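You operate a simulated robot arm through the tools that you are given. There is no shell and no other tool.

Carry out the task below with a simulated two-armed robot. There is one attempt and no reset: what you move stays moved.

TASK
Switch the sealer off, then wipe the dust off its lever.
Fine: once it is off, lower the lever to wipe it; use the grey cloth by the packer and put it back; raise the lever again. What is to be rubbed or washed off counts as gone when no trace of it is left.

It is judged by the outcome, as a careful person would: the job done as asked, and still so three seconds after it is handed in. It fails if anything else is knocked over, pushed out of place, dropped, spilled or broken. Flat cloth is picked up by pressing the open fingertips on it (5 to 10 N) and closing them slowly along it; thin cloth reads only 2 to 8 mm in the jaws.

THE ROBOT
Two 6-joint arms with fingered hands on one trunk that stands fixed in place. Base frame: the origin is at the foot of the trunk, x ahead of it, y to its left, z up. Readings come in cm, degrees, newtons and seconds.
The left shoulder is at [2, 15.7, 82.9], the right one opposite. With the tool pointing down near the work surface each hand reaches from about 10 to 82 cm from the base axis, measured 20 degrees to its own side. Payload 4.1 kg a hand.
The TCP of each hand is the grasp point between the finger pads, 3.3 cm short of the fingertips. In the tool frame z runs along the fingers and y along their closing line. The gripper opens to 11.2 cm; its body begins 3.9 cm behind the TCP. The gripper is a hand of 4 fingers: y runs from the thumb to the fingers, the wrist lies at [-1.6, -11.8, -20] in the tool frame, and closing takes about 1.5 s.
Orientation is that of the tool frame in the base frame, as a unit quaternion [w, x, y, z]. With the fingers straight down and the wrist toward the robot, the tool's x, y and z point along [0, 1, 0], [1, 0, 0] and [0, 0, -1] of the base frame.

THE INTERFACE
- The arms move only by the tool jog_arm. It takes "left_increments", "right_increments" or both (then of equal length, played together; a hand with none holds still); each is a list of rows, each a list of 7 numbers: the shift along the tool's x, y, z in cm, then the turn, a rotation vector about the tool's x, y, z in degrees, then the closure in counts, from 0 (fully open) to 255 (shut). In form: [[dx, dy, dz, rx, ry, rz, hand], ...]. A call has 1 to 20 rows; each row is the pose to reach, as a shift and turn from the pose commanded when the call began, along the tool's axes at that moment. A row lasts 0.2 s, in which the tool goes at most 5 cm and 8.6 degrees; a call with a longer step from one row to the next is refused whole, and so is a gripper value outside its range. Where a pose cannot be reached the arm comes as near as it can. A force on the tool above 40 N (or 10 N above the force at the start of the call, whichever is more), or a blocked arm, ends the call early, and 0.2 s more pass. The fingers move at their own pace (about 7.2 cm/s each) and stop on an object; they squeeze with about 28 N. The grip force told is the motor's: it shows also when the fingers shut on nothing. Time passes only in rows, and 0.2 s behind the last, so rows that repeat a pose let the fingers close. It gives the time, the measured TCP pose, the force on the tool (base axes), the opening and the grip force at its end, in the units of the frame above (readings bear some noise), with the torque about the TCP (base axes, N m) and any sound that the robot's microphone picked up, and new pictures: "views" is both (left out), scene, wrist or none (wrist: the cameras of the hands that moved).
- Cameras (640 x 400 px; columns grow to the right, rows downward): "scene" is now at [6.24, -1.52, 149.17]; the picture's right is [-0.12, -0.99, 0.00], its down [-0.30, 0.04, -0.95] and it looks along [0.95, -0.12, -0.30] (base axes); focal length 283 px, centre (320, 200). "left" rides on the left gripper at [-6.6, -8.9, -13] in its tool frame; the picture's right is [-0.79, -0.29, 0.54], its down [0.55, -0.71, 0.44] and it looks along [0.26, 0.64, 0.72] (tool axes); focal length 247 px, centre (320, 200). "right" rides on the right gripper at [6.6, -8.9, -13] in its tool frame; the picture's right is [-0.79, 0.29, -0.54], its down [-0.55, -0.71, 0.44] and it looks along [-0.26, 0.64, 0.72] (tool axes); focal length 247 px, centre (320, 200). There is no depth. A picture from a camera that has moved, and an enlarged one, comes with that camera's place and axes in the base frame and with its lens.
- grasp_type(shape, hand): the hand has 4 fingers and takes this shape, open, in about a second: jaw (thumb against the fingers, like two jaws); tri (thumb and two fingers); tip (a fingertip pinch); poke (one finger out to press); point (the index stretched); flat (the hand flat); cup (the hand cupped); fist (a fist). The gripper value then closes the fingers along that shape, each until it touches; the sizes above hold for jaw. It gives what a move gives, with no picture.
- turn_head(pan, tilt): turns the head with the scene camera to pan (to the left, within 86 degrees either way) and tilt (down, from -29 to 69), counted from straight ahead of the robot. It gives what a move gives, and a new picture of the scene camera.
- inspect(camera, box): a new picture of the part [left, top, right, bottom] of that camera's present view, enlarged. No time passes.
- close_job(): hands the job in; it is judged then, once.

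Nothing tells you positions but the pictures and the camera data. Unless the task says otherwise, let go and move clear before handing in.

The tools are called after "Request:" as name(argument=value, ...) on one line, values as JSON. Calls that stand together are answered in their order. jog_arm: Moves the arms, as the interface text tells. Its arguments: {"type":"object","properties":{"left_increments":{"type":"array","items":{"type":"array","items":{"type":"number"}}},"right_increments":{"type":"array","items":{"type":"array","items":{"type":"number"}}},"views":{"type":"string","enum":["both","scene","wrist","none"]}},"required":[]} The other tools are called the same way: grasp_type (shape, hand) gives the hand a shape; turn_head (pan, tilt) turns the head that bears the scene camera; inspect (camera, box) takes an enlarged picture of a part of a camera's view; close_job () hands the job in.

At the start:

```text
clock: 0.0
left_tcp_pos: [31.65, 5.98, 139.07]
left_tcp_rot: [0.001, 0.786, 0.619, 0.0]
left_ft_force: [0.6, 0.3, -1.0]
left_ft_torque: [0.0, 0.0, -0.03]
left_width: 11.16
left_finger_force: 0.1
left_shape: jaw
right_tcp_pos: [33.48, -20.53, 139.04]
right_tcp_rot: [0.001, 0.786, 0.618, 0.0]
right_ft_force: [-0.3, -0.9, 0.8]
right_ft_torque: [-0.01, -0.02, 0.04]
right_width: 11.14
right_finger_force: 0.1
right_shape: jaw
head pan, tilt (commanded): [-7.1, 17.3]
```

scene: 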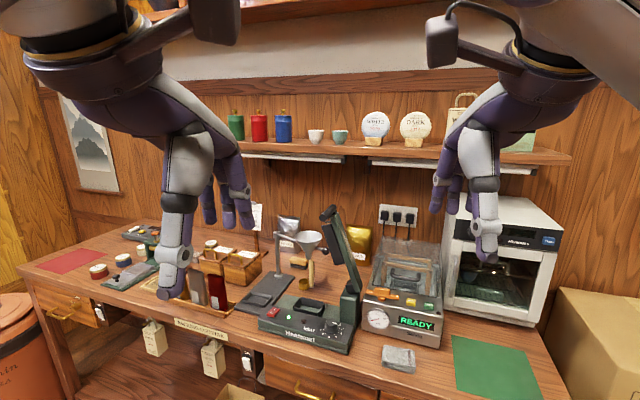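
right: 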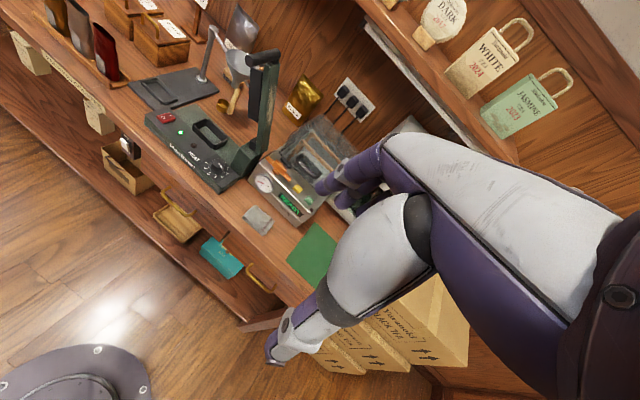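
left: 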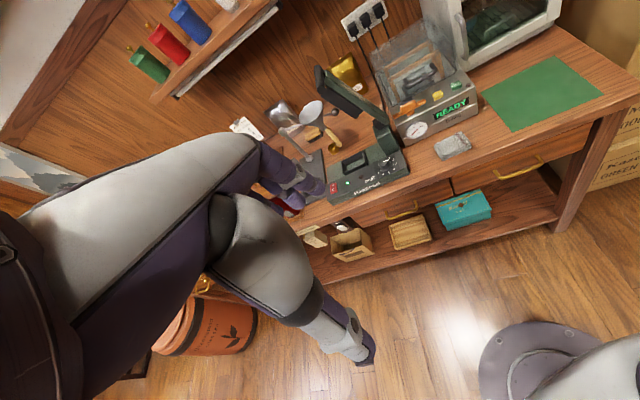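

I see the impulse sealer (dark green, with a raised lever and a red rocker switch) in the middle of the bench, the packer ("READY") to its right, and a grey cloth in front of the packer. First I will look closer at these.

Request:
inspect(camera="scene", box=[240, 190, 460, 380])

Request:
inspect(camera="right", box=[120, 30, 360, 250])

Request:
inspect(camera="left", box=[280, 50, 500, 220])

Request:
turn_head(pan=-7, tilt=40)

```text
2.11 times, centred on (350, 285) of scene
camera zoom: at [6.24, -1.52, 149.17], right [-0.12, -0.99, 0.0], down [-0.3, 0.04, -0.95], along [0.95, -0.12, -0.3], focal length 596 px, centre (257, 21)
```

zoom: 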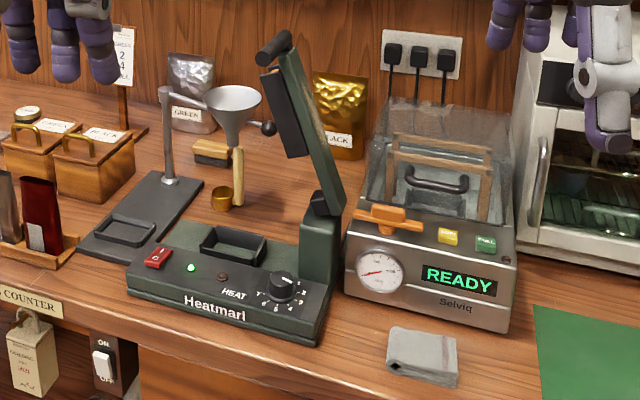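

```text
1.82 times, centred on (240, 140) of right
camera zoom: at [26.4, -12.08, 152.05], right [0.09, -0.84, 0.54], down [-0.82, -0.37, -0.44], along [0.56, -0.4, -0.72], focal length 449 px, centre (466, 309)
```

zoom: 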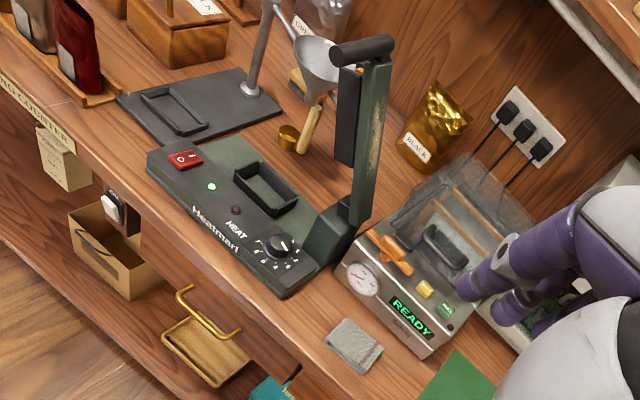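

```text
2.35 times, centred on (390, 135) of left
camera zoom: at [21.36, 1.6, 152.11], right [-0.46, -0.7, -0.54], down [-0.56, 0.7, -0.44], along [0.69, 0.1, -0.72], focal length 581 px, centre (155, 353)
```

zoom: 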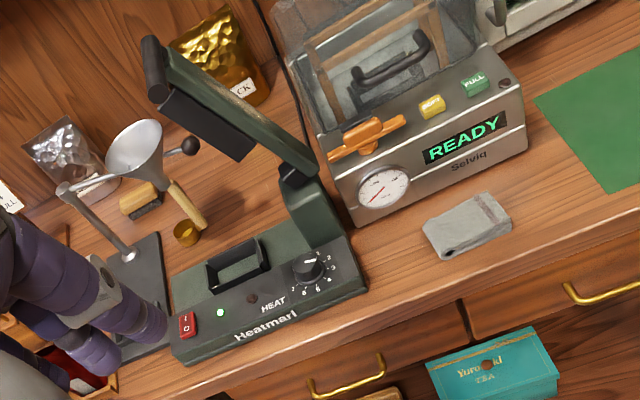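

```text
clock: 0.9
left_tcp_pos: [31.67, 5.85, 139.17]
left_tcp_rot: [0.0, 0.786, 0.619, 0.0]
left_ft_force: [1.0, 0.0, 0.3]
left_ft_torque: [0.0, -0.01, -0.04]
left_width: 11.18
left_finger_force: 0.1
left_shape: jaw
right_tcp_pos: [33.4, -20.54, 139.15]
right_tcp_rot: [0.0, 0.786, 0.618, 0.001]
right_ft_force: [0.0, -0.9, 0.8]
right_ft_torque: [0.03, 0.01, 0.01]
right_width: 11.17
right_finger_force: 0.2
right_shape: jaw
head pan, tilt (commanded): [-7.0, 40.0]
camera scene: at [5.42, -1.4, 145.59], right [-0.12, -0.99, 0.0], down [-0.64, 0.08, -0.77], along [0.76, -0.09, -0.64], focal length 283 px, centre (320, 200)
```

scene: 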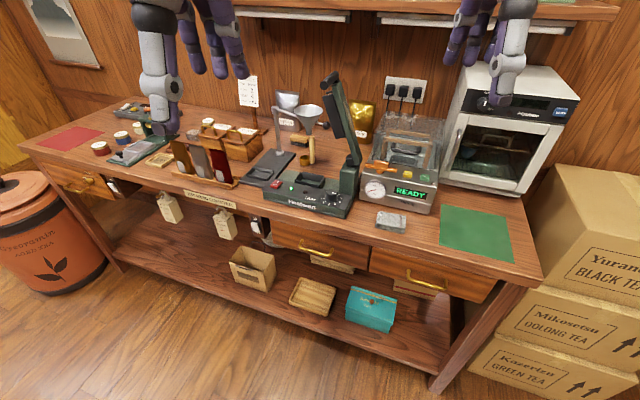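

The sealer's red rocker is about (75, 3.5, 95), the cloth about (60, -28, 89), the lever hinge about (70, -18, 104) and its handle near (70, -12, 126). I will zoom tightly to read the rocker, the lever's dust and the cloth.

Request:
inspect(camera="scene", box=[255, 150, 375, 225])

Request:
inspect(camera="right", box=[170, 80, 250, 130])

Request:
inspect(camera="right", box=[210, 40, 300, 180])

Request:
inspect(camera="left", box=[310, 50, 410, 210])

Request:
inspect(camera="right", box=[230, 190, 310, 240])

Request:
inspect(camera="left", box=[420, 120, 484, 168])

```text
5.33 times, centred on (315, 188) of scene
camera zoom: at [5.42, -1.4, 145.59], right [-0.12, -0.99, 0.0], down [-0.64, 0.08, -0.77], along [0.76, -0.09, -0.64], focal length 1509 px, centre (347, 267)
```

zoom: 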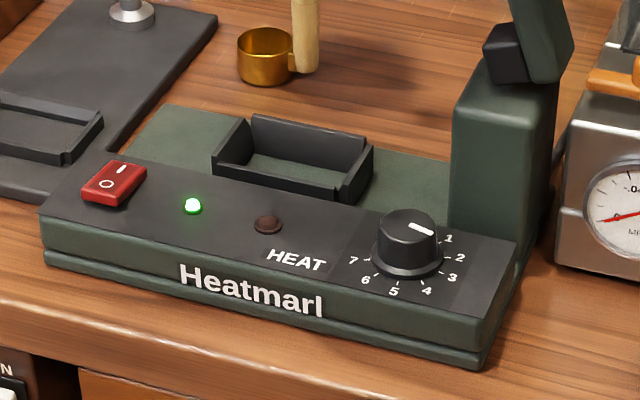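

```text
8.00 times, centred on (210, 105) of right
camera zoom: at [26.4, -12.08, 152.05], right [0.09, -0.84, 0.54], down [-0.82, -0.37, -0.44], along [0.56, -0.4, -0.72], focal length 1976 px, centre (1200, 960)
```

zoom: 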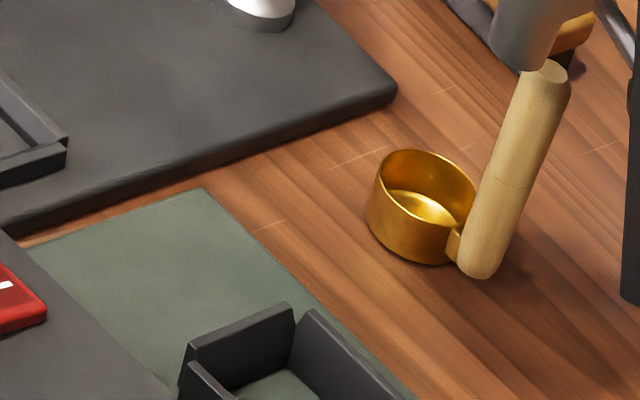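

```text
2.86 times, centred on (255, 110) of right
camera zoom: at [26.4, -12.08, 152.05], right [0.09, -0.84, 0.54], down [-0.82, -0.37, -0.44], along [0.56, -0.4, -0.72], focal length 706 px, centre (506, 457)
```

zoom: 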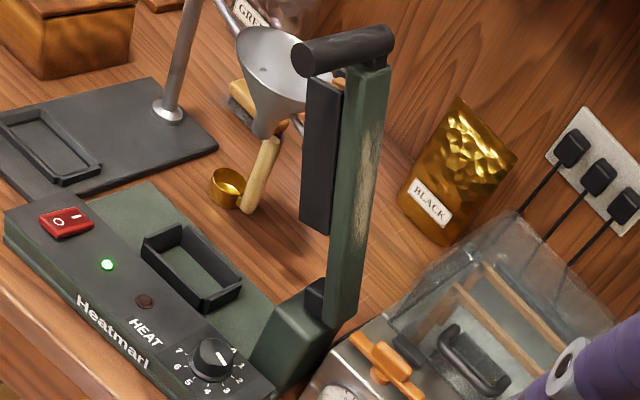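

```text
2.50 times, centred on (360, 130) of left
camera zoom: at [21.36, 1.6, 152.1], right [-0.46, -0.7, -0.54], down [-0.56, 0.7, -0.44], along [0.69, 0.1, -0.72], focal length 617 px, centre (220, 375)
```

zoom: 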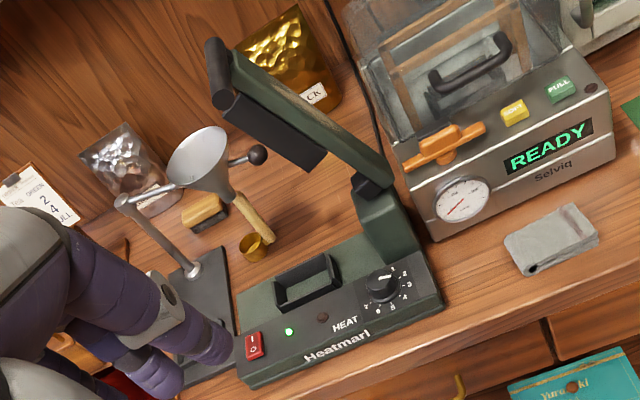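

```text
8.00 times, centred on (270, 215) of right
camera zoom: at [26.4, -12.08, 152.05], right [0.09, -0.84, 0.54], down [-0.82, -0.37, -0.44], along [0.56, -0.4, -0.72], focal length 1976 px, centre (720, 80)
```

zoom: 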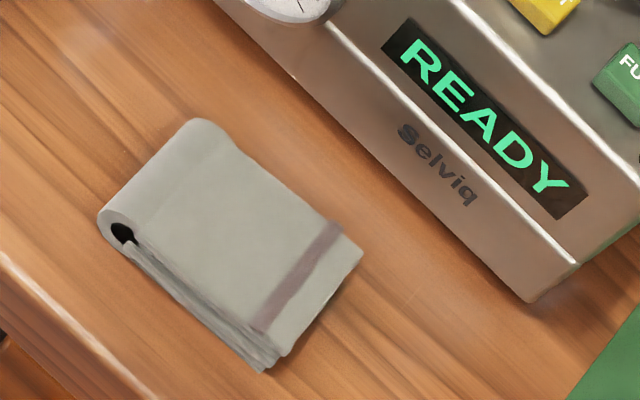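

```text
8.33 times, centred on (452, 144) of left
camera zoom: at [21.36, 1.6, 152.1], right [-0.46, -0.7, -0.54], down [-0.56, 0.7, -0.44], along [0.69, 0.1, -0.72], focal length 2058 px, centre (-780, 667)
```

zoom: 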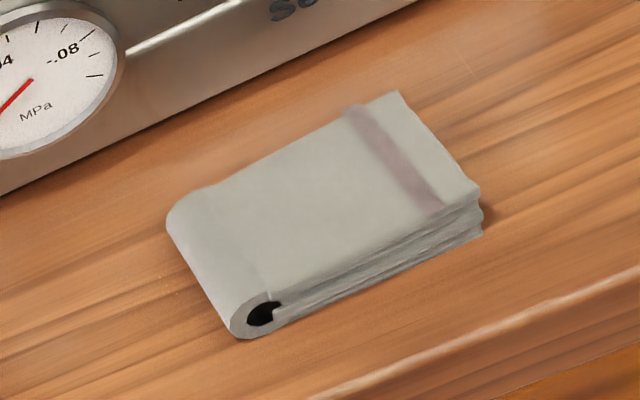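

The rocker's "O" half is the front, raised half, and the "I" half is at the back. The dust is a tan streak on the lever's outer face. I will shape the left hand to a poke and see where its fingertip sits in the wrist camera.

Request:
grasp_type(hand="left", shape="poke")

Request:
turn_head(pan=0, tilt=20)

Request:
inspect(camera="left", box=[0, 0, 640, 400])

```text
clock: 1.8
left_tcp_pos: [31.61, 5.92, 139.15]
left_tcp_rot: [0.0, 0.785, 0.619, 0.001]
left_ft_force: [0.1, 0.8, 0.7]
left_ft_torque: [0.02, 0.01, 0.02]
left_width: 0.0
left_finger_force: 0.0
left_shape: poke
right_tcp_pos: [33.5, -20.48, 139.1]
right_tcp_rot: [0.0, 0.786, 0.619, 0.001]
right_ft_force: [-0.7, 0.0, 0.1]
right_ft_torque: [0.0, 0.01, 0.02]
right_width: 11.15
right_finger_force: 0.2
right_shape: jaw
head pan, tilt (commanded): [-7.0, 40.0]
```

```text
clock: 2.6
left_tcp_pos: [31.62, 5.93, 139.16]
left_tcp_rot: [0.0, 0.786, 0.619, 0.0]
left_ft_force: [1.0, 0.1, 0.9]
left_ft_torque: [-0.03, -0.01, -0.02]
left_width: 0.01
left_finger_force: 0.0
left_shape: poke
right_tcp_pos: [33.42, -20.55, 139.11]
right_tcp_rot: [0.001, 0.786, 0.618, 0.0]
right_ft_force: [0.2, 0.6, 0.3]
right_ft_torque: [0.02, -0.01, -0.03]
right_width: 11.12
right_finger_force: 0.1
right_shape: jaw
head pan, tilt (commanded): [0.0, 20.0]
camera scene: at [6.29, -0.36, 148.72], right [0.0, -1.0, 0.0], down [-0.34, 0.0, -0.94], along [0.94, 0.0, -0.34], focal length 283 px, centre (320, 200)
```

scene: 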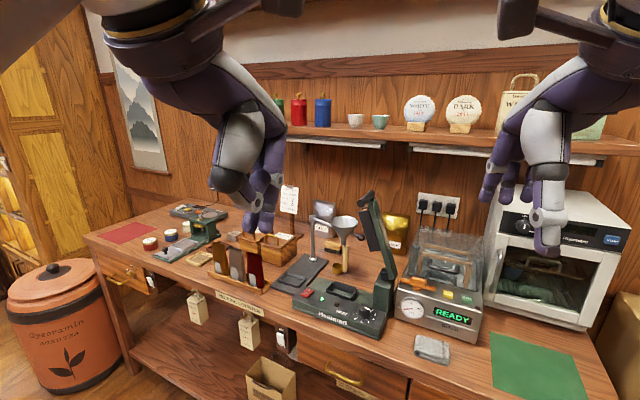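

```text
1.00 times, centred on (320, 200) of left (not enlarged: the box is as wide or as high as the picture)
camera zoom: at [21.35, 1.6, 152.11], right [-0.46, -0.7, -0.54], down [-0.56, 0.7, -0.44], along [0.69, 0.1, -0.72], focal length 247 px, centre (320, 200)
```

zoom: 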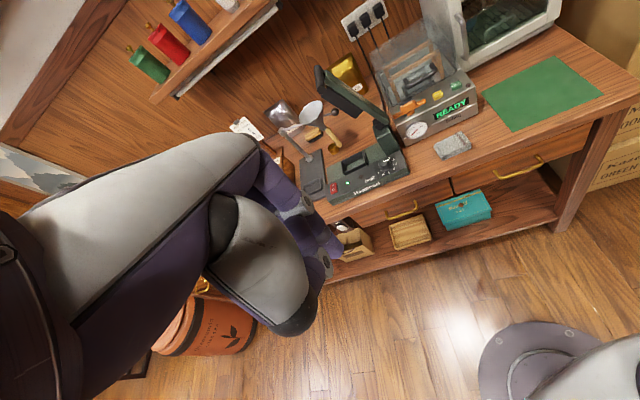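

The left hand has curled its other fingers. I will zoom the scene camera on it to place the poking fingertip relative to the TCP.

Request:
inspect(camera="scene", box=[200, 120, 320, 250])

Request:
inspect(camera="left", box=[200, 120, 360, 320])

Request:
inspect(camera="right", box=[0, 0, 640, 400])

```text
3.08 times, centred on (260, 185) of scene
camera zoom: at [6.29, -0.36, 148.72], right [0.0, -1.0, 0.0], down [-0.34, 0.0, -0.94], along [0.94, 0.0, -0.34], focal length 870 px, centre (505, 246)
```

zoom: 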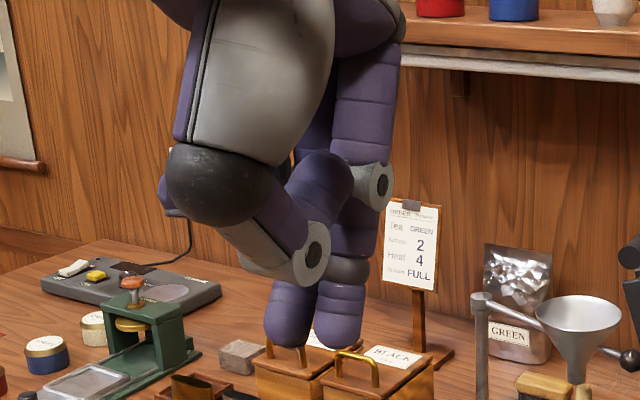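

```text
2.00 times, centred on (280, 220) of left
camera zoom: at [21.35, 1.6, 152.11], right [-0.46, -0.7, -0.54], down [-0.56, 0.7, -0.44], along [0.69, 0.1, -0.72], focal length 494 px, centre (400, 160)
```

zoom: 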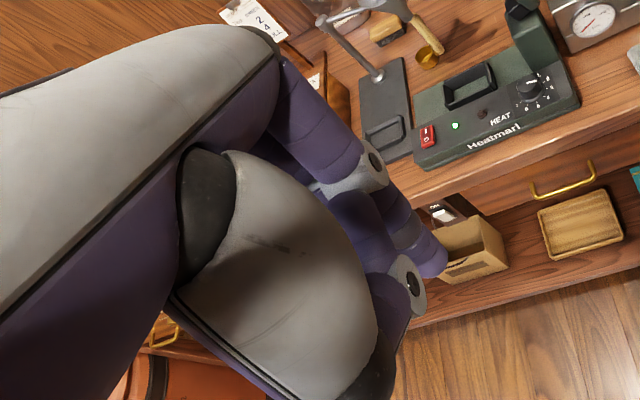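

```text
1.00 times, centred on (320, 200) of right (not enlarged: the box is as wide or as high as the picture)
camera zoom: at [26.4, -12.08, 152.05], right [0.09, -0.84, 0.54], down [-0.82, -0.37, -0.44], along [0.56, -0.4, -0.72], focal length 247 px, centre (320, 200)
```

zoom: 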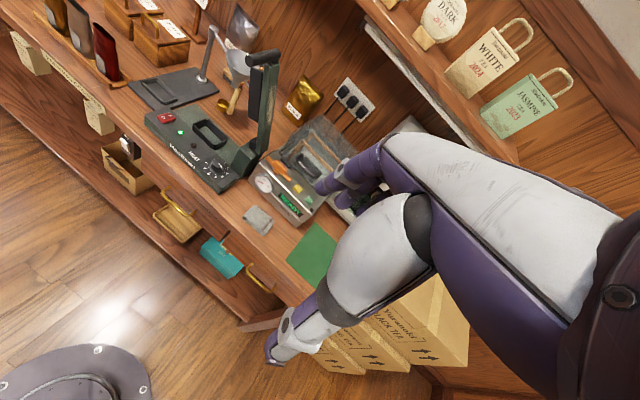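

Request:
inspect(camera="scene", box=[225, 165, 295, 245])

Request:
inspect(camera="left", box=[260, 140, 350, 280])

```text
5.00 times, centred on (260, 205) of scene
camera zoom: at [6.29, -0.36, 148.72], right [0.0, -1.0, 0.0], down [-0.34, 0.0, -0.94], along [0.94, 0.0, -0.34], focal length 1415 px, centre (620, 175)
```

zoom: 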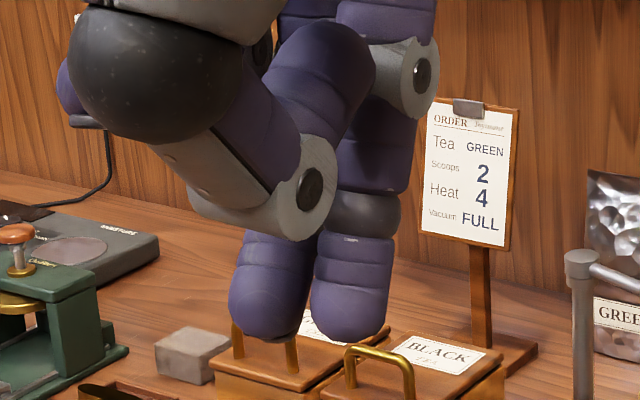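

```text
2.86 times, centred on (305, 210) of left
camera zoom: at [21.35, 1.6, 152.11], right [-0.46, -0.7, -0.54], down [-0.56, 0.7, -0.44], along [0.69, 0.1, -0.72], focal length 706 px, centre (363, 171)
```

zoom: 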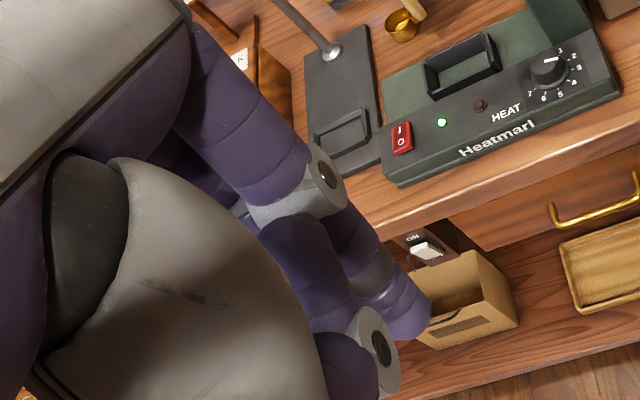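

Poke seems to put the thumb tip right beside the index tip. I will check the "point" shape as a comparison before choosing.

Request:
grasp_type(hand="left", shape="point")

Request:
inspect(camera="scene", box=[200, 140, 320, 250])

Request:
inspect(camera="left", box=[240, 130, 380, 320])

```text
clock: 3.5
left_tcp_pos: [31.54, 5.78, 139.02]
left_tcp_rot: [0.0, 0.786, 0.618, 0.0]
left_ft_force: [0.0, 0.1, 0.3]
left_ft_torque: [0.03, -0.01, -0.01]
left_width: 0.0
left_finger_force: 0.1
left_shape: point
right_tcp_pos: [33.47, -20.53, 139.12]
right_tcp_rot: [0.0, 0.786, 0.618, 0.0]
right_ft_force: [0.0, 0.7, -0.1]
right_ft_torque: [0.0, 0.0, -0.01]
right_width: 11.2
right_finger_force: 0.2
right_shape: jaw
head pan, tilt (commanded): [0.0, 20.0]
```

```text
3.64 times, centred on (260, 195) of scene
camera zoom: at [6.29, -0.36, 148.73], right [0.0, -1.0, 0.0], down [-0.34, 0.0, -0.94], along [0.94, 0.0, -0.34], focal length 1029 px, centre (538, 218)
```

zoom: 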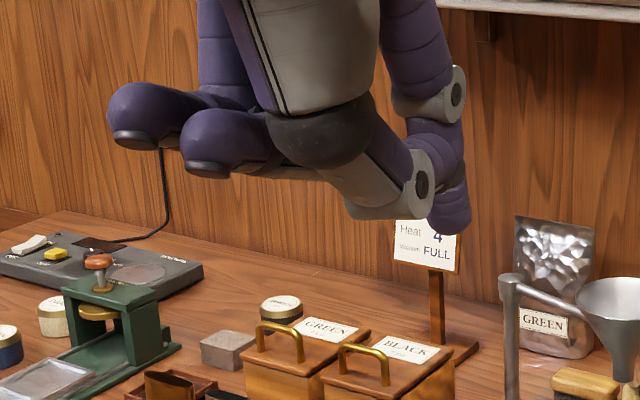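

```text
2.11 times, centred on (310, 225) of left
camera zoom: at [21.35, 1.6, 152.1], right [-0.46, -0.7, -0.54], down [-0.56, 0.7, -0.44], along [0.69, 0.1, -0.72], focal length 520 px, centre (341, 147)
```

zoom: 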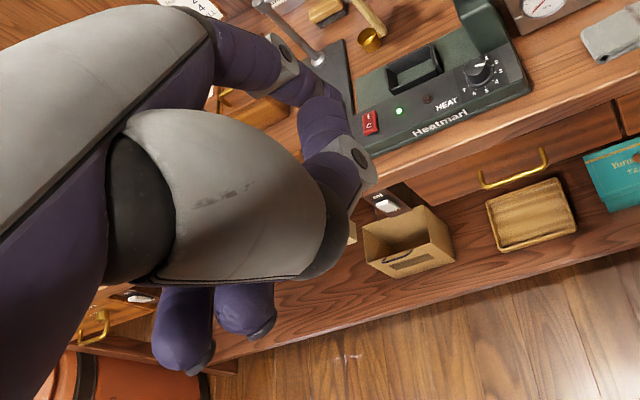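

Poke keeps its tip on the tool axis, so I return to it and bring the left hand, pitched 30° forward, to a hover above the red rocker.

Request:
grasp_type(hand="left", shape="poke")

Request:
jog_arm(left_increments=[[0.55, 2.8, 2.5, -3, 0, 0, 0], [1.1, 5.6, 5, -6, 0, 0, 0], [1.7, 8.5, 7.5, -9, 0, 0, 0], [2.2, 11.2, 10, -12, 0, 0, 0], [2.8, 14, 12.5, -15, 0, 0, 0], [3.4, 16.8, 15, -18, 0, 0, 0], [3.9, 19.6, 17.5, -21, 0, 0, 0], [4.5, 22.4, 20, -24, 0, 0, 0], [5, 25.2, 22.5, -27, 0, 0, 0], [5.6, 28, 25, -30, 0, 0, 0], [6.2, 30.8, 27.5, -30, 0, 0, 0], [6.7, 33.6, 29.5, -30, 0, 0, 0], [7.1, 35.4, 31, -30, 0, 0, 0]], views="both")

```text
clock: 4.4
left_tcp_pos: [31.54, 5.89, 139.08]
left_tcp_rot: [0.0, 0.786, 0.618, 0.0]
left_ft_force: [0.9, 0.1, 0.8]
left_ft_torque: [-0.02, -0.01, 0.02]
left_width: 0.02
left_finger_force: 0.0
left_shape: poke
right_tcp_pos: [33.36, -20.56, 139.11]
right_tcp_rot: [0.0, 0.786, 0.619, 0.0]
right_ft_force: [-0.2, 0.1, -1.0]
right_ft_torque: [-0.02, -0.01, 0.02]
right_width: 11.17
right_finger_force: 0.0
right_shape: jaw
head pan, tilt (commanded): [0.0, 20.0]
```

```text
clock: 7.2
left_tcp_pos: [67.58, 4.34, 108.24]
left_tcp_rot: [0.205, 0.759, 0.597, 0.159]
left_ft_force: [0.0, -0.3, 0.3]
left_ft_torque: [0.0, 0.0, -0.01]
left_width: 0.02
left_finger_force: 0.0
left_shape: poke
right_tcp_pos: [33.38, -20.38, 139.14]
right_tcp_rot: [0.0, 0.786, 0.619, 0.0]
right_ft_force: [0.5, 0.5, 0.1]
right_ft_torque: [0.0, 0.0, -0.01]
right_width: 11.16
right_finger_force: 0.1
right_shape: jaw
head pan, tilt (commanded): [0.0, 20.0]
camera scene: at [6.26, -0.36, 148.73], right [0.0, -1.0, 0.0], down [-0.34, 0.0, -0.94], along [0.94, 0.0, -0.34], focal length 283 px, centre (320, 200)
camera left: at [52.16, 1.32, 115.1], right [-0.17, -0.78, -0.61], down [-0.26, 0.63, -0.73], along [0.95, 0.03, -0.3], focal length 247 px, centre (320, 200)
```

scene: 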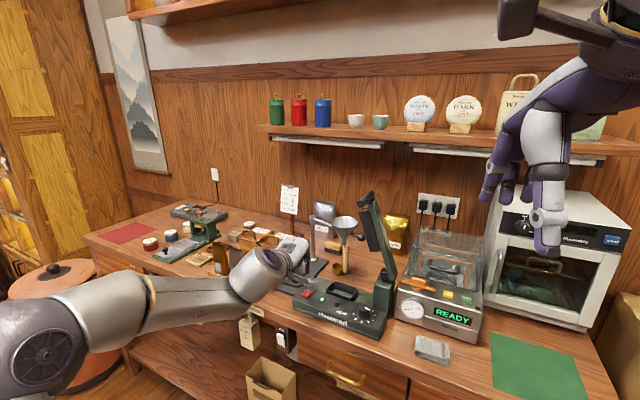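
left: 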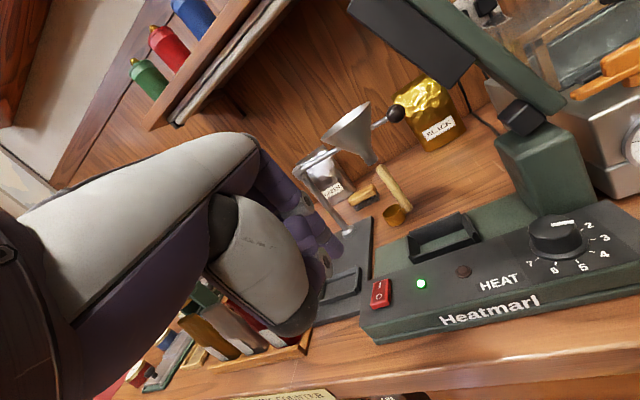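

The hand is hovering near. I will zoom the left wrist camera on the rocker and the fingertip to refine both.

Request:
inspect(camera="left", box=[290, 210, 450, 330])

Request:
inspect(camera="scene", box=[260, 220, 360, 330])

Request:
inspect(camera="right", box=[100, 60, 220, 160])

```text
3.33 times, centred on (370, 270) of left
camera zoom: at [52.16, 1.32, 115.1], right [-0.17, -0.78, -0.61], down [-0.26, 0.63, -0.73], along [0.95, 0.03, -0.3], focal length 823 px, centre (153, -33)
```

zoom: 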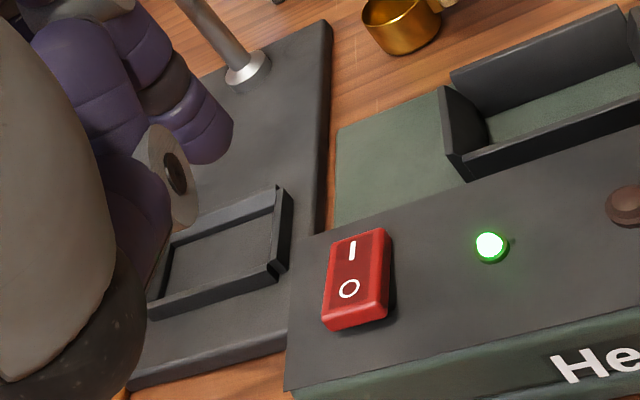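

```text
3.64 times, centred on (310, 275) of scene
camera zoom: at [6.26, -0.36, 148.73], right [0.0, -1.0, 0.0], down [-0.34, 0.0, -0.94], along [0.94, 0.0, -0.34], focal length 1029 px, centre (356, -73)
```

zoom: 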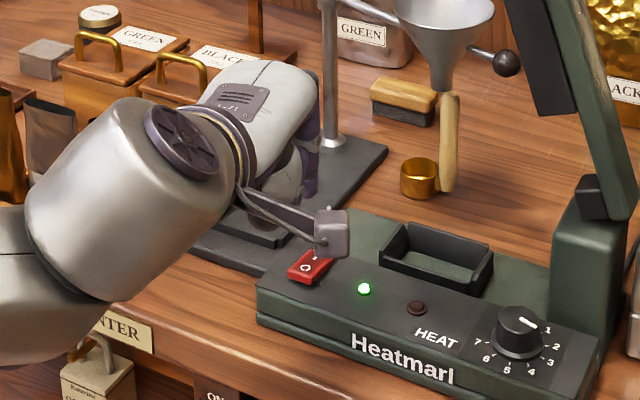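

```text
4.00 times, centred on (160, 110) of right
camera zoom: at [26.37, -12.07, 152.06], right [0.09, -0.84, 0.54], down [-0.82, -0.37, -0.44], along [0.56, -0.4, -0.72], focal length 988 px, centre (960, 560)
```

zoom: 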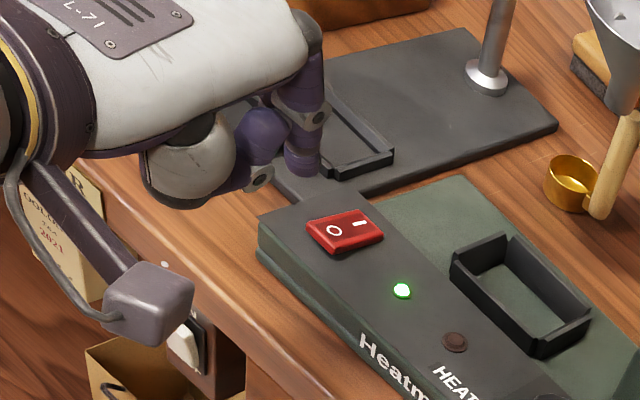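

The fingertip sits about (68.5, 3.5, 105.3) and the "O" at about (74.5, 3.8, 95). I move the tip to ~2.5 cm above the "O".

Request:
jog_arm(left_increments=[[0.6, 0.3, 3.2, 0, 0, 0, 0], [1.2, 0.6, 6.4, 0, 0, 0, 0], [1.75, 0.9, 9.5, 0, 0, 0, 0], [1.75, 0.9, 9.5, 0, 0, 0, 0]], views="none")

Request:
inspect(camera="left", box=[260, 150, 420, 270])

Request:
inspect(camera="right", box=[110, 70, 210, 140])

Request:
inspect(camera="scene", box=[270, 250, 350, 310])

```text
clock: 8.2
left_tcp_pos: [73.58, 4.72, 100.33]
left_tcp_rot: [0.203, 0.759, 0.598, 0.161]
left_ft_force: [0.4, 0.5, -0.6]
left_ft_torque: [0.02, -0.02, -0.02]
left_width: 0.0
left_finger_force: 0.0
left_shape: poke
right_tcp_pos: [33.48, -20.37, 139.08]
right_tcp_rot: [0.0, 0.786, 0.618, 0.001]
right_ft_force: [-0.5, 0.2, 0.4]
right_ft_torque: [0.0, -0.01, 0.0]
right_width: 11.17
right_finger_force: 0.1
right_shape: jaw
head pan, tilt (commanded): [0.0, 20.0]
```

```text
3.33 times, centred on (340, 210) of left
camera zoom: at [58.17, 1.58, 107.11], right [-0.17, -0.78, -0.61], down [-0.26, 0.63, -0.73], along [0.95, 0.04, -0.3], focal length 823 px, centre (253, 167)
```

zoom: 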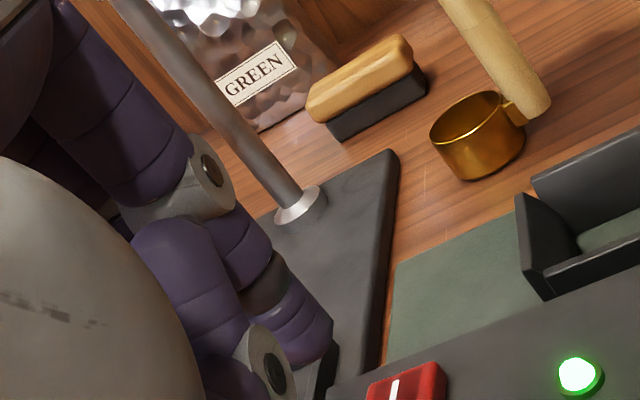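

```text
5.71 times, centred on (160, 105) of right
camera zoom: at [26.39, -12.08, 152.05], right [0.09, -0.84, 0.54], down [-0.82, -0.37, -0.44], along [0.56, -0.4, -0.72], focal length 1411 px, centre (1234, 743)
```

zoom: 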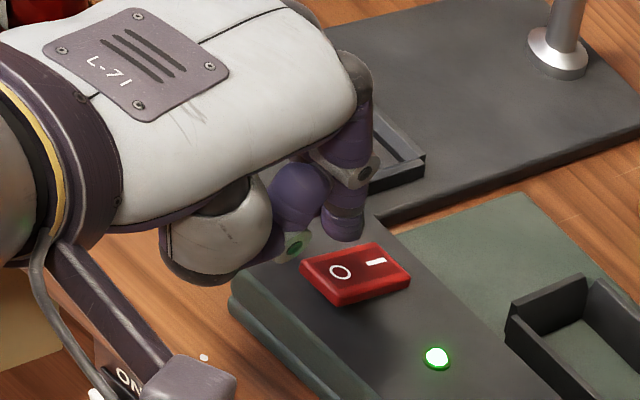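

```text
6.67 times, centred on (310, 280) of scene
camera zoom: at [6.28, -0.36, 148.73], right [0.0, -1.0, 0.0], down [-0.34, 0.0, -0.94], along [0.94, 0.0, -0.34], focal length 1886 px, centre (387, -333)
```

zoom: 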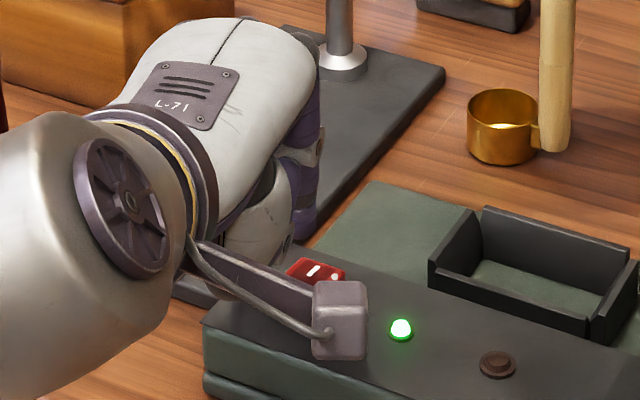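

The tip is about 2.4 cm above the rocker's "O" half. Now I press straight down in small steps and watch the force and sound.

Request:
jog_arm(left_increments=[[0.0, -0.7, 0.8, 0, 0, 0, 0], [0.0, -1.3, 1.65, 0, 0, 0, 0], [0.0, -1.45, 1.85, 0, 0, 0, 0], [0.0, -1.55, 2.05, 0, 0, 0, 0]], views="none")

Request:
inspect(camera="right", box=[110, 70, 210, 140])

Request:
inspect(camera="left", box=[260, 150, 420, 270])

```text
clock: 9.2
left_tcp_pos: [73.61, 4.15, 98.39]
left_tcp_rot: [0.199, 0.757, 0.601, 0.16]
left_ft_force: [0.3, -0.4, 0.0]
left_ft_torque: [0.0, -0.01, 0.01]
left_width: 0.0
left_finger_force: 0.1
left_shape: poke
left hand out of reach, approached as far as the arm can: row 2, 3, 4
right_tcp_pos: [33.41, -20.42, 139.08]
right_tcp_rot: [-0.001, 0.786, 0.618, 0.0]
right_ft_force: [0.0, 0.0, -0.3]
right_ft_torque: [0.0, 0.04, 0.02]
right_width: 11.19
right_finger_force: 0.1
right_shape: jaw
head pan, tilt (commanded): [0.0, 20.0]
```

```text
5.71 times, centred on (160, 105) of right
camera zoom: at [26.4, -12.08, 152.05], right [0.09, -0.84, 0.54], down [-0.82, -0.37, -0.44], along [0.56, -0.4, -0.72], focal length 1411 px, centre (1234, 743)
```

zoom: 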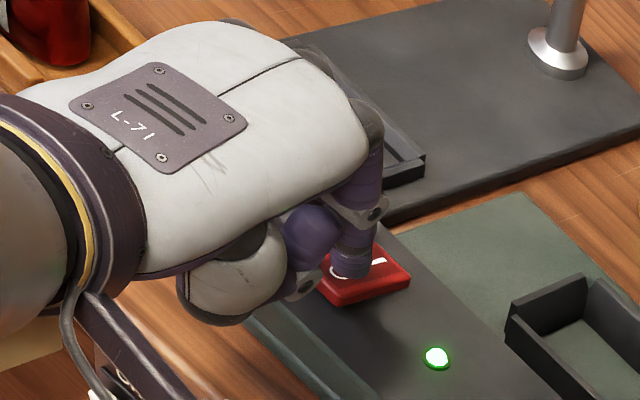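

```text
3.33 times, centred on (340, 210) of left
camera zoom: at [58.22, 0.92, 105.25], right [-0.16, -0.77, -0.61], down [-0.27, 0.63, -0.73], along [0.95, 0.04, -0.31], focal length 823 px, centre (253, 167)
```

zoom: 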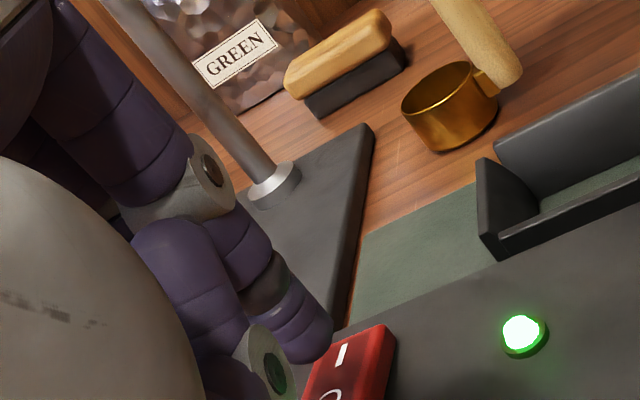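

The arm hit a limit of its reach in this orientation, with the tip hovering ~0.5 cm above the rocker. I will back up slightly and try a different hand pitch that the arm can hold lower down.

Request:
jog_arm(left_increments=[[0.0, 1.0, -1.73, 0, 0, 0, 0], [0.0, 0.6, -1.75, -6, 0, 0, 0], [0.0, 0.36, -1.77, -12, 0, 0, 0], [0.0, -0.1, -0.9, -12, 0, 0, 0], [0.0, -0.63, -0.04, -12, 0, 0, 0]], views="none")

```text
clock: 10.4
left_tcp_pos: [73.85, -0.6, 100.96]
left_tcp_rot: [0.258, 0.725, 0.598, 0.222]
left_ft_force: [-1.0, -0.2, -0.3]
left_ft_torque: [0.01, -0.01, 0.03]
left_width: 0.0
left_finger_force: 0.1
left_shape: poke
left hand out of reach, approached as far as the arm can: row 2, 3, 4, 5
right_tcp_pos: [33.4, -20.47, 139.07]
right_tcp_rot: [0.001, 0.786, 0.618, 0.0]
right_ft_force: [1.2, -0.8, -0.7]
right_ft_torque: [-0.02, 0.03, -0.01]
right_width: 11.15
right_finger_force: 0.0
right_shape: jaw
head pan, tilt (commanded): [0.0, 20.0]
```

More pitch makes it worse, so I will go up and then try a steeper, more downward-pointing hand.

Request:
jog_arm(left_increments=[[0.0, 2.0, -2.23, 0, 0, 0, 0], [0.0, 2.6, -2.2, 8, 0, 0, 0], [0.0, 3.0, -2.0, 16, 0, 0, 0], [0.0, 3.1, -1.6, 24, 0, 0, 0], [0.0, 3.17, -1.18, 27, 0, 0, 0], [0.0, 3.17, -1.18, 27, 0, 0, 0]], views="scene")

```text
clock: 11.8
left_tcp_pos: [75.33, -0.89, 104.31]
left_tcp_rot: [0.082, 0.766, 0.633, 0.077]
left_ft_force: [0.5, 0.3, -0.4]
left_ft_torque: [-0.01, -0.03, -0.01]
left_width: 0.04
left_finger_force: 0.0
left_shape: poke
left hand out of reach, approached as far as the arm can: row 4
right_tcp_pos: [33.43, -20.53, 139.11]
right_tcp_rot: [0.0, 0.786, 0.618, 0.0]
right_ft_force: [-0.6, 0.2, -0.3]
right_ft_torque: [0.01, 0.03, -0.01]
right_width: 11.15
right_finger_force: 0.0
right_shape: jaw
head pan, tilt (commanded): [0.0, 20.0]
camera scene: at [6.28, -0.36, 148.73], right [0.0, -1.0, 0.0], down [-0.34, 0.0, -0.94], along [0.94, 0.0, -0.34], focal length 283 px, centre (320, 200)
```

scene: 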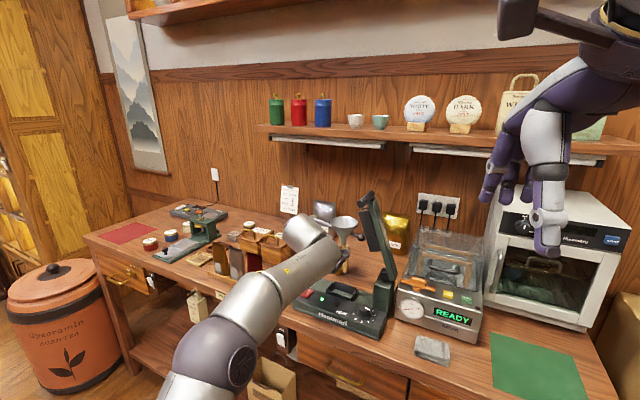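

The arm reconfigured with the elbow down, and the hand has drifted toward the funnel. I pull it back toward me and to the left, away from the funnel, and look.

Request:
jog_arm(left_increments=[[1.4, -1.6, -0.35, 0, 0, 0, 0], [2.8, -3.2, -0.7, 0, 0, 0, 0], [4.16, -4.75, -1.03, 0, 0, 0, 0], [4.16, -4.75, -1.03, 0, 0, 0, 0]], views="both")

```text
clock: 12.8
left_tcp_pos: [71.28, 4.24, 104.46]
left_tcp_rot: [0.082, 0.765, 0.634, 0.077]
left_ft_force: [-0.5, -0.5, -0.4]
left_ft_torque: [-0.03, -0.04, -0.03]
left_width: 0.02
left_finger_force: 0.1
left_shape: poke
right_tcp_pos: [33.34, -20.42, 139.11]
right_tcp_rot: [0.0, 0.786, 0.618, 0.0]
right_ft_force: [-0.5, 0.0, 0.0]
right_ft_torque: [0.0, -0.01, 0.02]
right_width: 11.16
right_finger_force: 0.1
right_shape: jaw
head pan, tilt (commanded): [0.0, 20.0]
camera scene: at [6.3, -0.37, 148.73], right [0.0, -1.0, 0.0], down [-0.34, 0.0, -0.94], along [0.94, 0.0, -0.34], focal length 283 px, centre (320, 200)
camera left: at [58.59, -0.24, 114.95], right [-0.3, -0.74, -0.6], down [-0.48, 0.66, -0.58], along [0.82, 0.12, -0.56], focal length 247 px, centre (320, 200)
```

scene: 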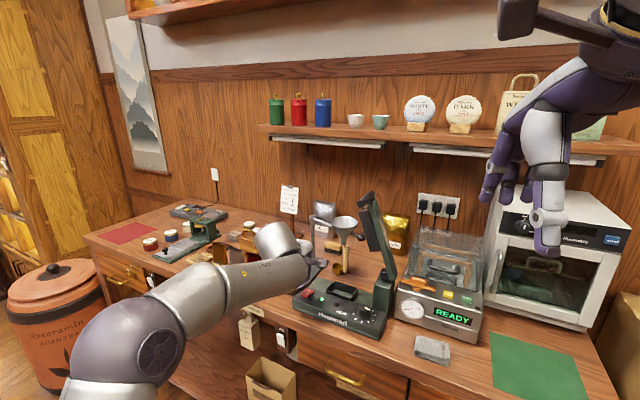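
left: 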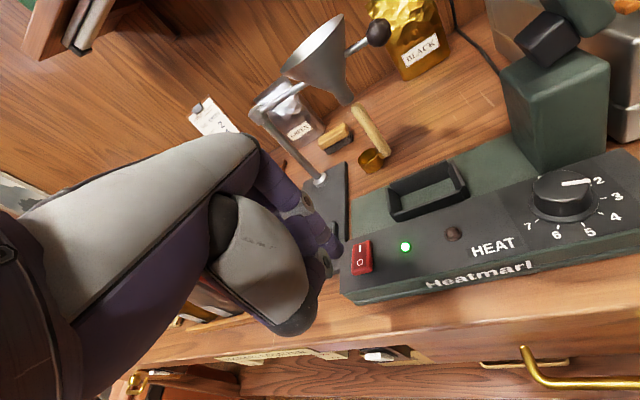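

The steeper pose is stable here. I move the tip to hover just above the "O" in this orientation.

Request:
jog_arm(left_increments=[[0.38, 0.97, 2.26, 0, 0, 0, 0], [0.76, 1.94, 4.5, 0, 0, 0, 0], [0.76, 1.94, 4.5, 0, 0, 0, 0]], views="wrist")

Request:
inspect(camera="right", box=[110, 70, 210, 140])

Request:
inspect(camera="left", box=[260, 150, 420, 270])

```text
clock: 13.6
left_tcp_pos: [74.13, 4.71, 100.37]
left_tcp_rot: [0.083, 0.765, 0.633, 0.077]
left_ft_force: [0.4, -0.5, -0.3]
left_ft_torque: [0.02, -0.02, 0.01]
left_width: 0.0
left_finger_force: 0.1
left_shape: poke
right_tcp_pos: [33.5, -20.49, 139.14]
right_tcp_rot: [0.001, 0.785, 0.619, 0.0]
right_ft_force: [0.1, -0.7, -0.7]
right_ft_torque: [0.0, -0.02, -0.06]
right_width: 11.18
right_finger_force: 0.0
right_shape: jaw
head pan, tilt (commanded): [0.0, 20.0]
camera left: at [61.54, 0.15, 111.0], right [-0.3, -0.74, -0.6], down [-0.48, 0.66, -0.58], along [0.82, 0.12, -0.56], focal length 247 px, centre (320, 200)
```

left: 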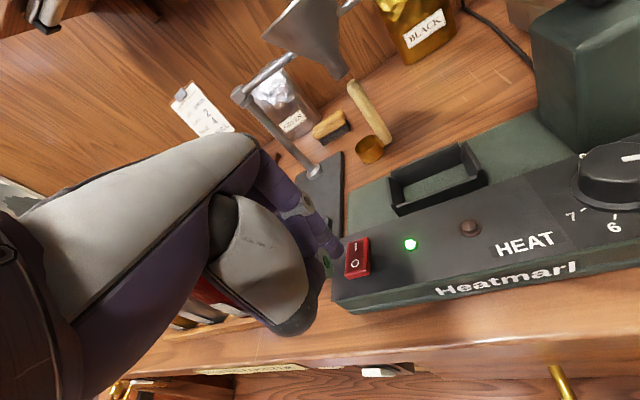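

```text
5.71 times, centred on (160, 105) of right
camera zoom: at [26.39, -12.08, 152.05], right [0.09, -0.84, 0.54], down [-0.82, -0.37, -0.44], along [0.56, -0.4, -0.72], focal length 1411 px, centre (1234, 743)
```

zoom: 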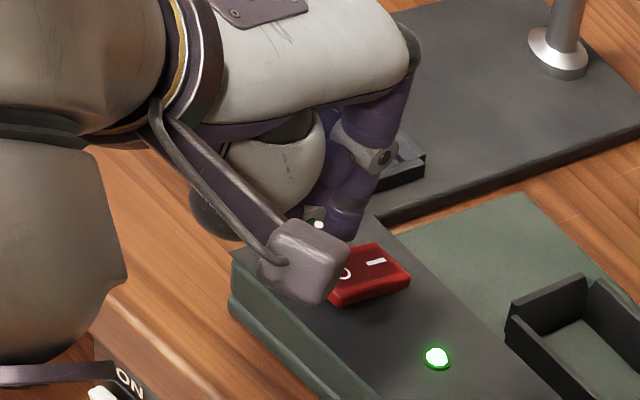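

```text
3.33 times, centred on (340, 210) of left
camera zoom: at [61.54, 0.15, 111.0], right [-0.3, -0.74, -0.6], down [-0.48, 0.66, -0.58], along [0.82, 0.12, -0.56], focal length 823 px, centre (253, 167)
```

zoom: 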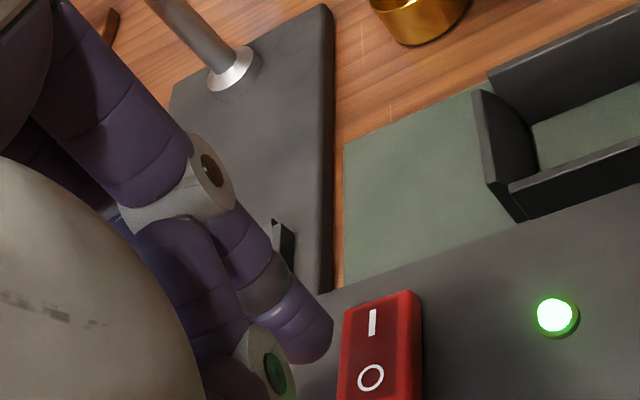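

The tip is ~2 cm above the "O". Now I press down slowly.

Request:
jog_arm(left_increments=[[-0.03, -0.3, 1.0, 0, 0, 0, 0], [-0.05, -0.52, 1.75, 0, 0, 0, 0], [-0.06, -0.62, 2.1, 0, 0, 0, 0], [-0.07, -0.72, 2.4, 0, 0, 0, 0]], views="none")

Request:
inspect(camera="left", box=[280, 180, 440, 300])

Request:
inspect(camera="right", box=[110, 70, 210, 140])

```text
clock: 14.6
left_tcp_pos: [74.11, 4.56, 97.76]
left_tcp_rot: [0.082, 0.765, 0.634, 0.077]
left_ft_force: [-0.5, 0.6, 0.7]
left_ft_torque: [0.0, 0.01, 0.0]
left_width: 0.0
left_finger_force: 0.0
left_shape: poke
right_tcp_pos: [33.5, -20.49, 139.17]
right_tcp_rot: [0.001, 0.786, 0.618, 0.001]
right_ft_force: [-0.4, -0.3, 0.0]
right_ft_torque: [-0.02, 0.05, -0.02]
right_width: 11.17
right_finger_force: 0.1
right_shape: jaw
head pan, tilt (commanded): [0.0, 20.0]
```

```text
3.33 times, centred on (360, 240) of left
camera zoom: at [61.38, 0.06, 108.41], right [-0.3, -0.74, -0.6], down [-0.48, 0.66, -0.58], along [0.82, 0.12, -0.56], focal length 823 px, centre (187, 67)
```

zoom: 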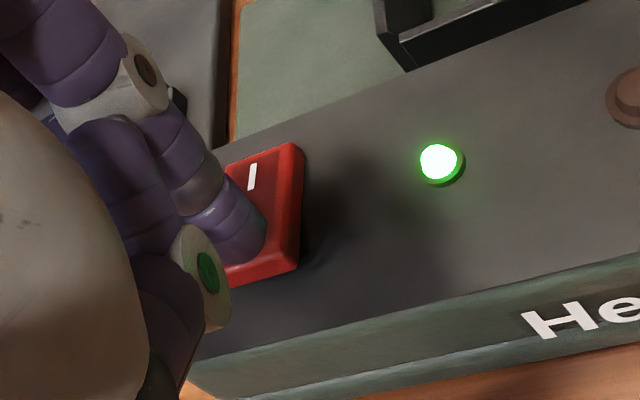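

```text
5.71 times, centred on (160, 105) of right
camera zoom: at [26.4, -12.08, 152.05], right [0.09, -0.84, 0.54], down [-0.82, -0.37, -0.44], along [0.56, -0.4, -0.72], focal length 1411 px, centre (1234, 743)
```

zoom: 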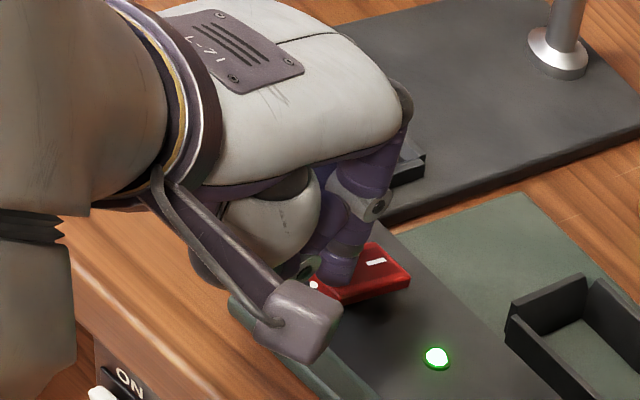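

The tip is right over the "O", nearly in contact. I keep pressing down in small steps.

Request:
jog_arm(left_increments=[[0, -0.07, 0.3, 0, 0, 0, 0], [0, -0.11, 0.5, 0, 0, 0, 0], [0, -0.15, 0.7, 0, 0, 0, 0]], views="none")

Request:
inspect(camera="left", box=[280, 180, 440, 300])

```text
clock: 15.4
left_tcp_pos: [74.0, 4.62, 96.98]
left_tcp_rot: [0.082, 0.765, 0.634, 0.077]
left_ft_force: [0.0, 0.2, 0.0]
left_ft_torque: [0.0, 0.01, -0.01]
left_width: 0.01
left_finger_force: 0.0
left_shape: poke
right_tcp_pos: [33.44, -20.45, 139.03]
right_tcp_rot: [0.0, 0.785, 0.619, 0.0]
right_ft_force: [0.0, 0.1, -0.5]
right_ft_torque: [0.04, -0.04, -0.01]
right_width: 11.17
right_finger_force: 0.0
right_shape: jaw
head pan, tilt (commanded): [0.0, 20.0]
```

```text
3.33 times, centred on (360, 240) of left
camera zoom: at [61.43, 0.14, 107.64], right [-0.3, -0.74, -0.6], down [-0.48, 0.66, -0.58], along [0.82, 0.12, -0.56], focal length 823 px, centre (187, 67)
```

zoom: 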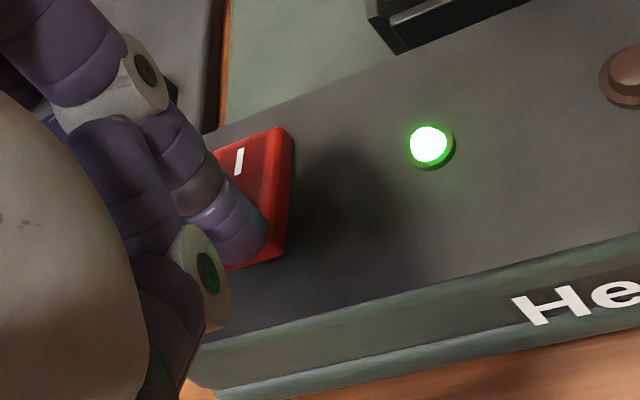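

Still no contact; I go on down in small steps.

Request:
jog_arm(left_increments=[[0, -0.05, 0.2, 0, 0, 0, 0], [0, -0.09, 0.4, 0, 0, 0, 0], [0, -0.13, 0.6, 0, 0, 0, 0]], views="none")

Request:
inspect(camera="left", box=[280, 180, 440, 300])

Request:
inspect(camera="right", box=[110, 70, 210, 140])

```text
clock: 16.2
left_tcp_pos: [74.07, 4.49, 96.6]
left_tcp_rot: [0.081, 0.765, 0.634, 0.077]
left_ft_force: [0.2, 0.2, -0.5]
left_ft_torque: [0.03, 0.0, 0.0]
left_width: 0.0
left_finger_force: 0.1
left_shape: poke
right_tcp_pos: [33.39, -20.46, 139.17]
right_tcp_rot: [0.0, 0.786, 0.619, 0.0]
right_ft_force: [-0.4, -0.9, 0.1]
right_ft_torque: [-0.01, 0.03, -0.02]
right_width: 11.19
right_finger_force: 0.0
right_shape: jaw
head pan, tilt (commanded): [0.0, 20.0]
```

```text
3.33 times, centred on (360, 240) of left
camera zoom: at [61.43, 0.08, 107.14], right [-0.3, -0.74, -0.6], down [-0.48, 0.66, -0.57], along [0.82, 0.12, -0.56], focal length 823 px, centre (187, 67)
```

zoom: 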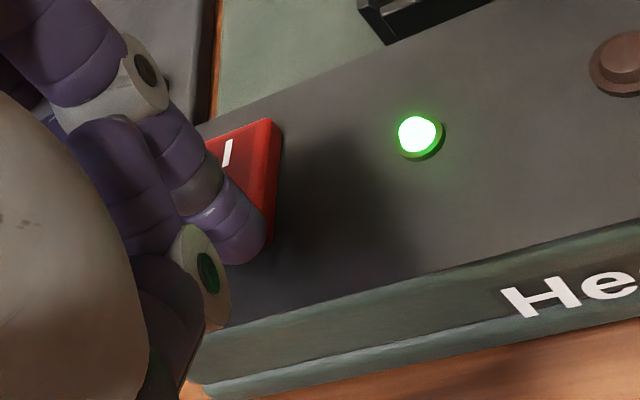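

```text
5.71 times, centred on (160, 105) of right
camera zoom: at [26.4, -12.08, 152.05], right [0.09, -0.84, 0.54], down [-0.82, -0.37, -0.44], along [0.56, -0.4, -0.72], focal length 1411 px, centre (1234, 743)
```

zoom: 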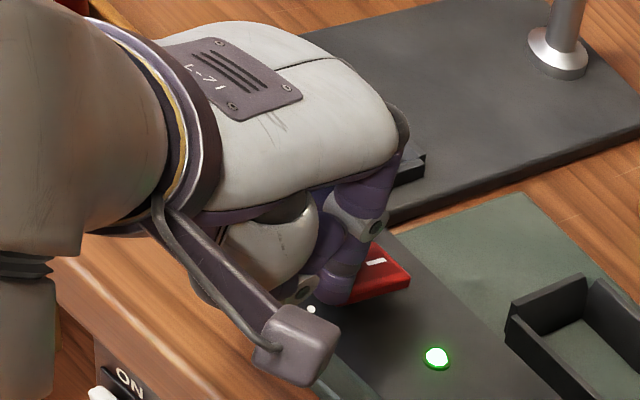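

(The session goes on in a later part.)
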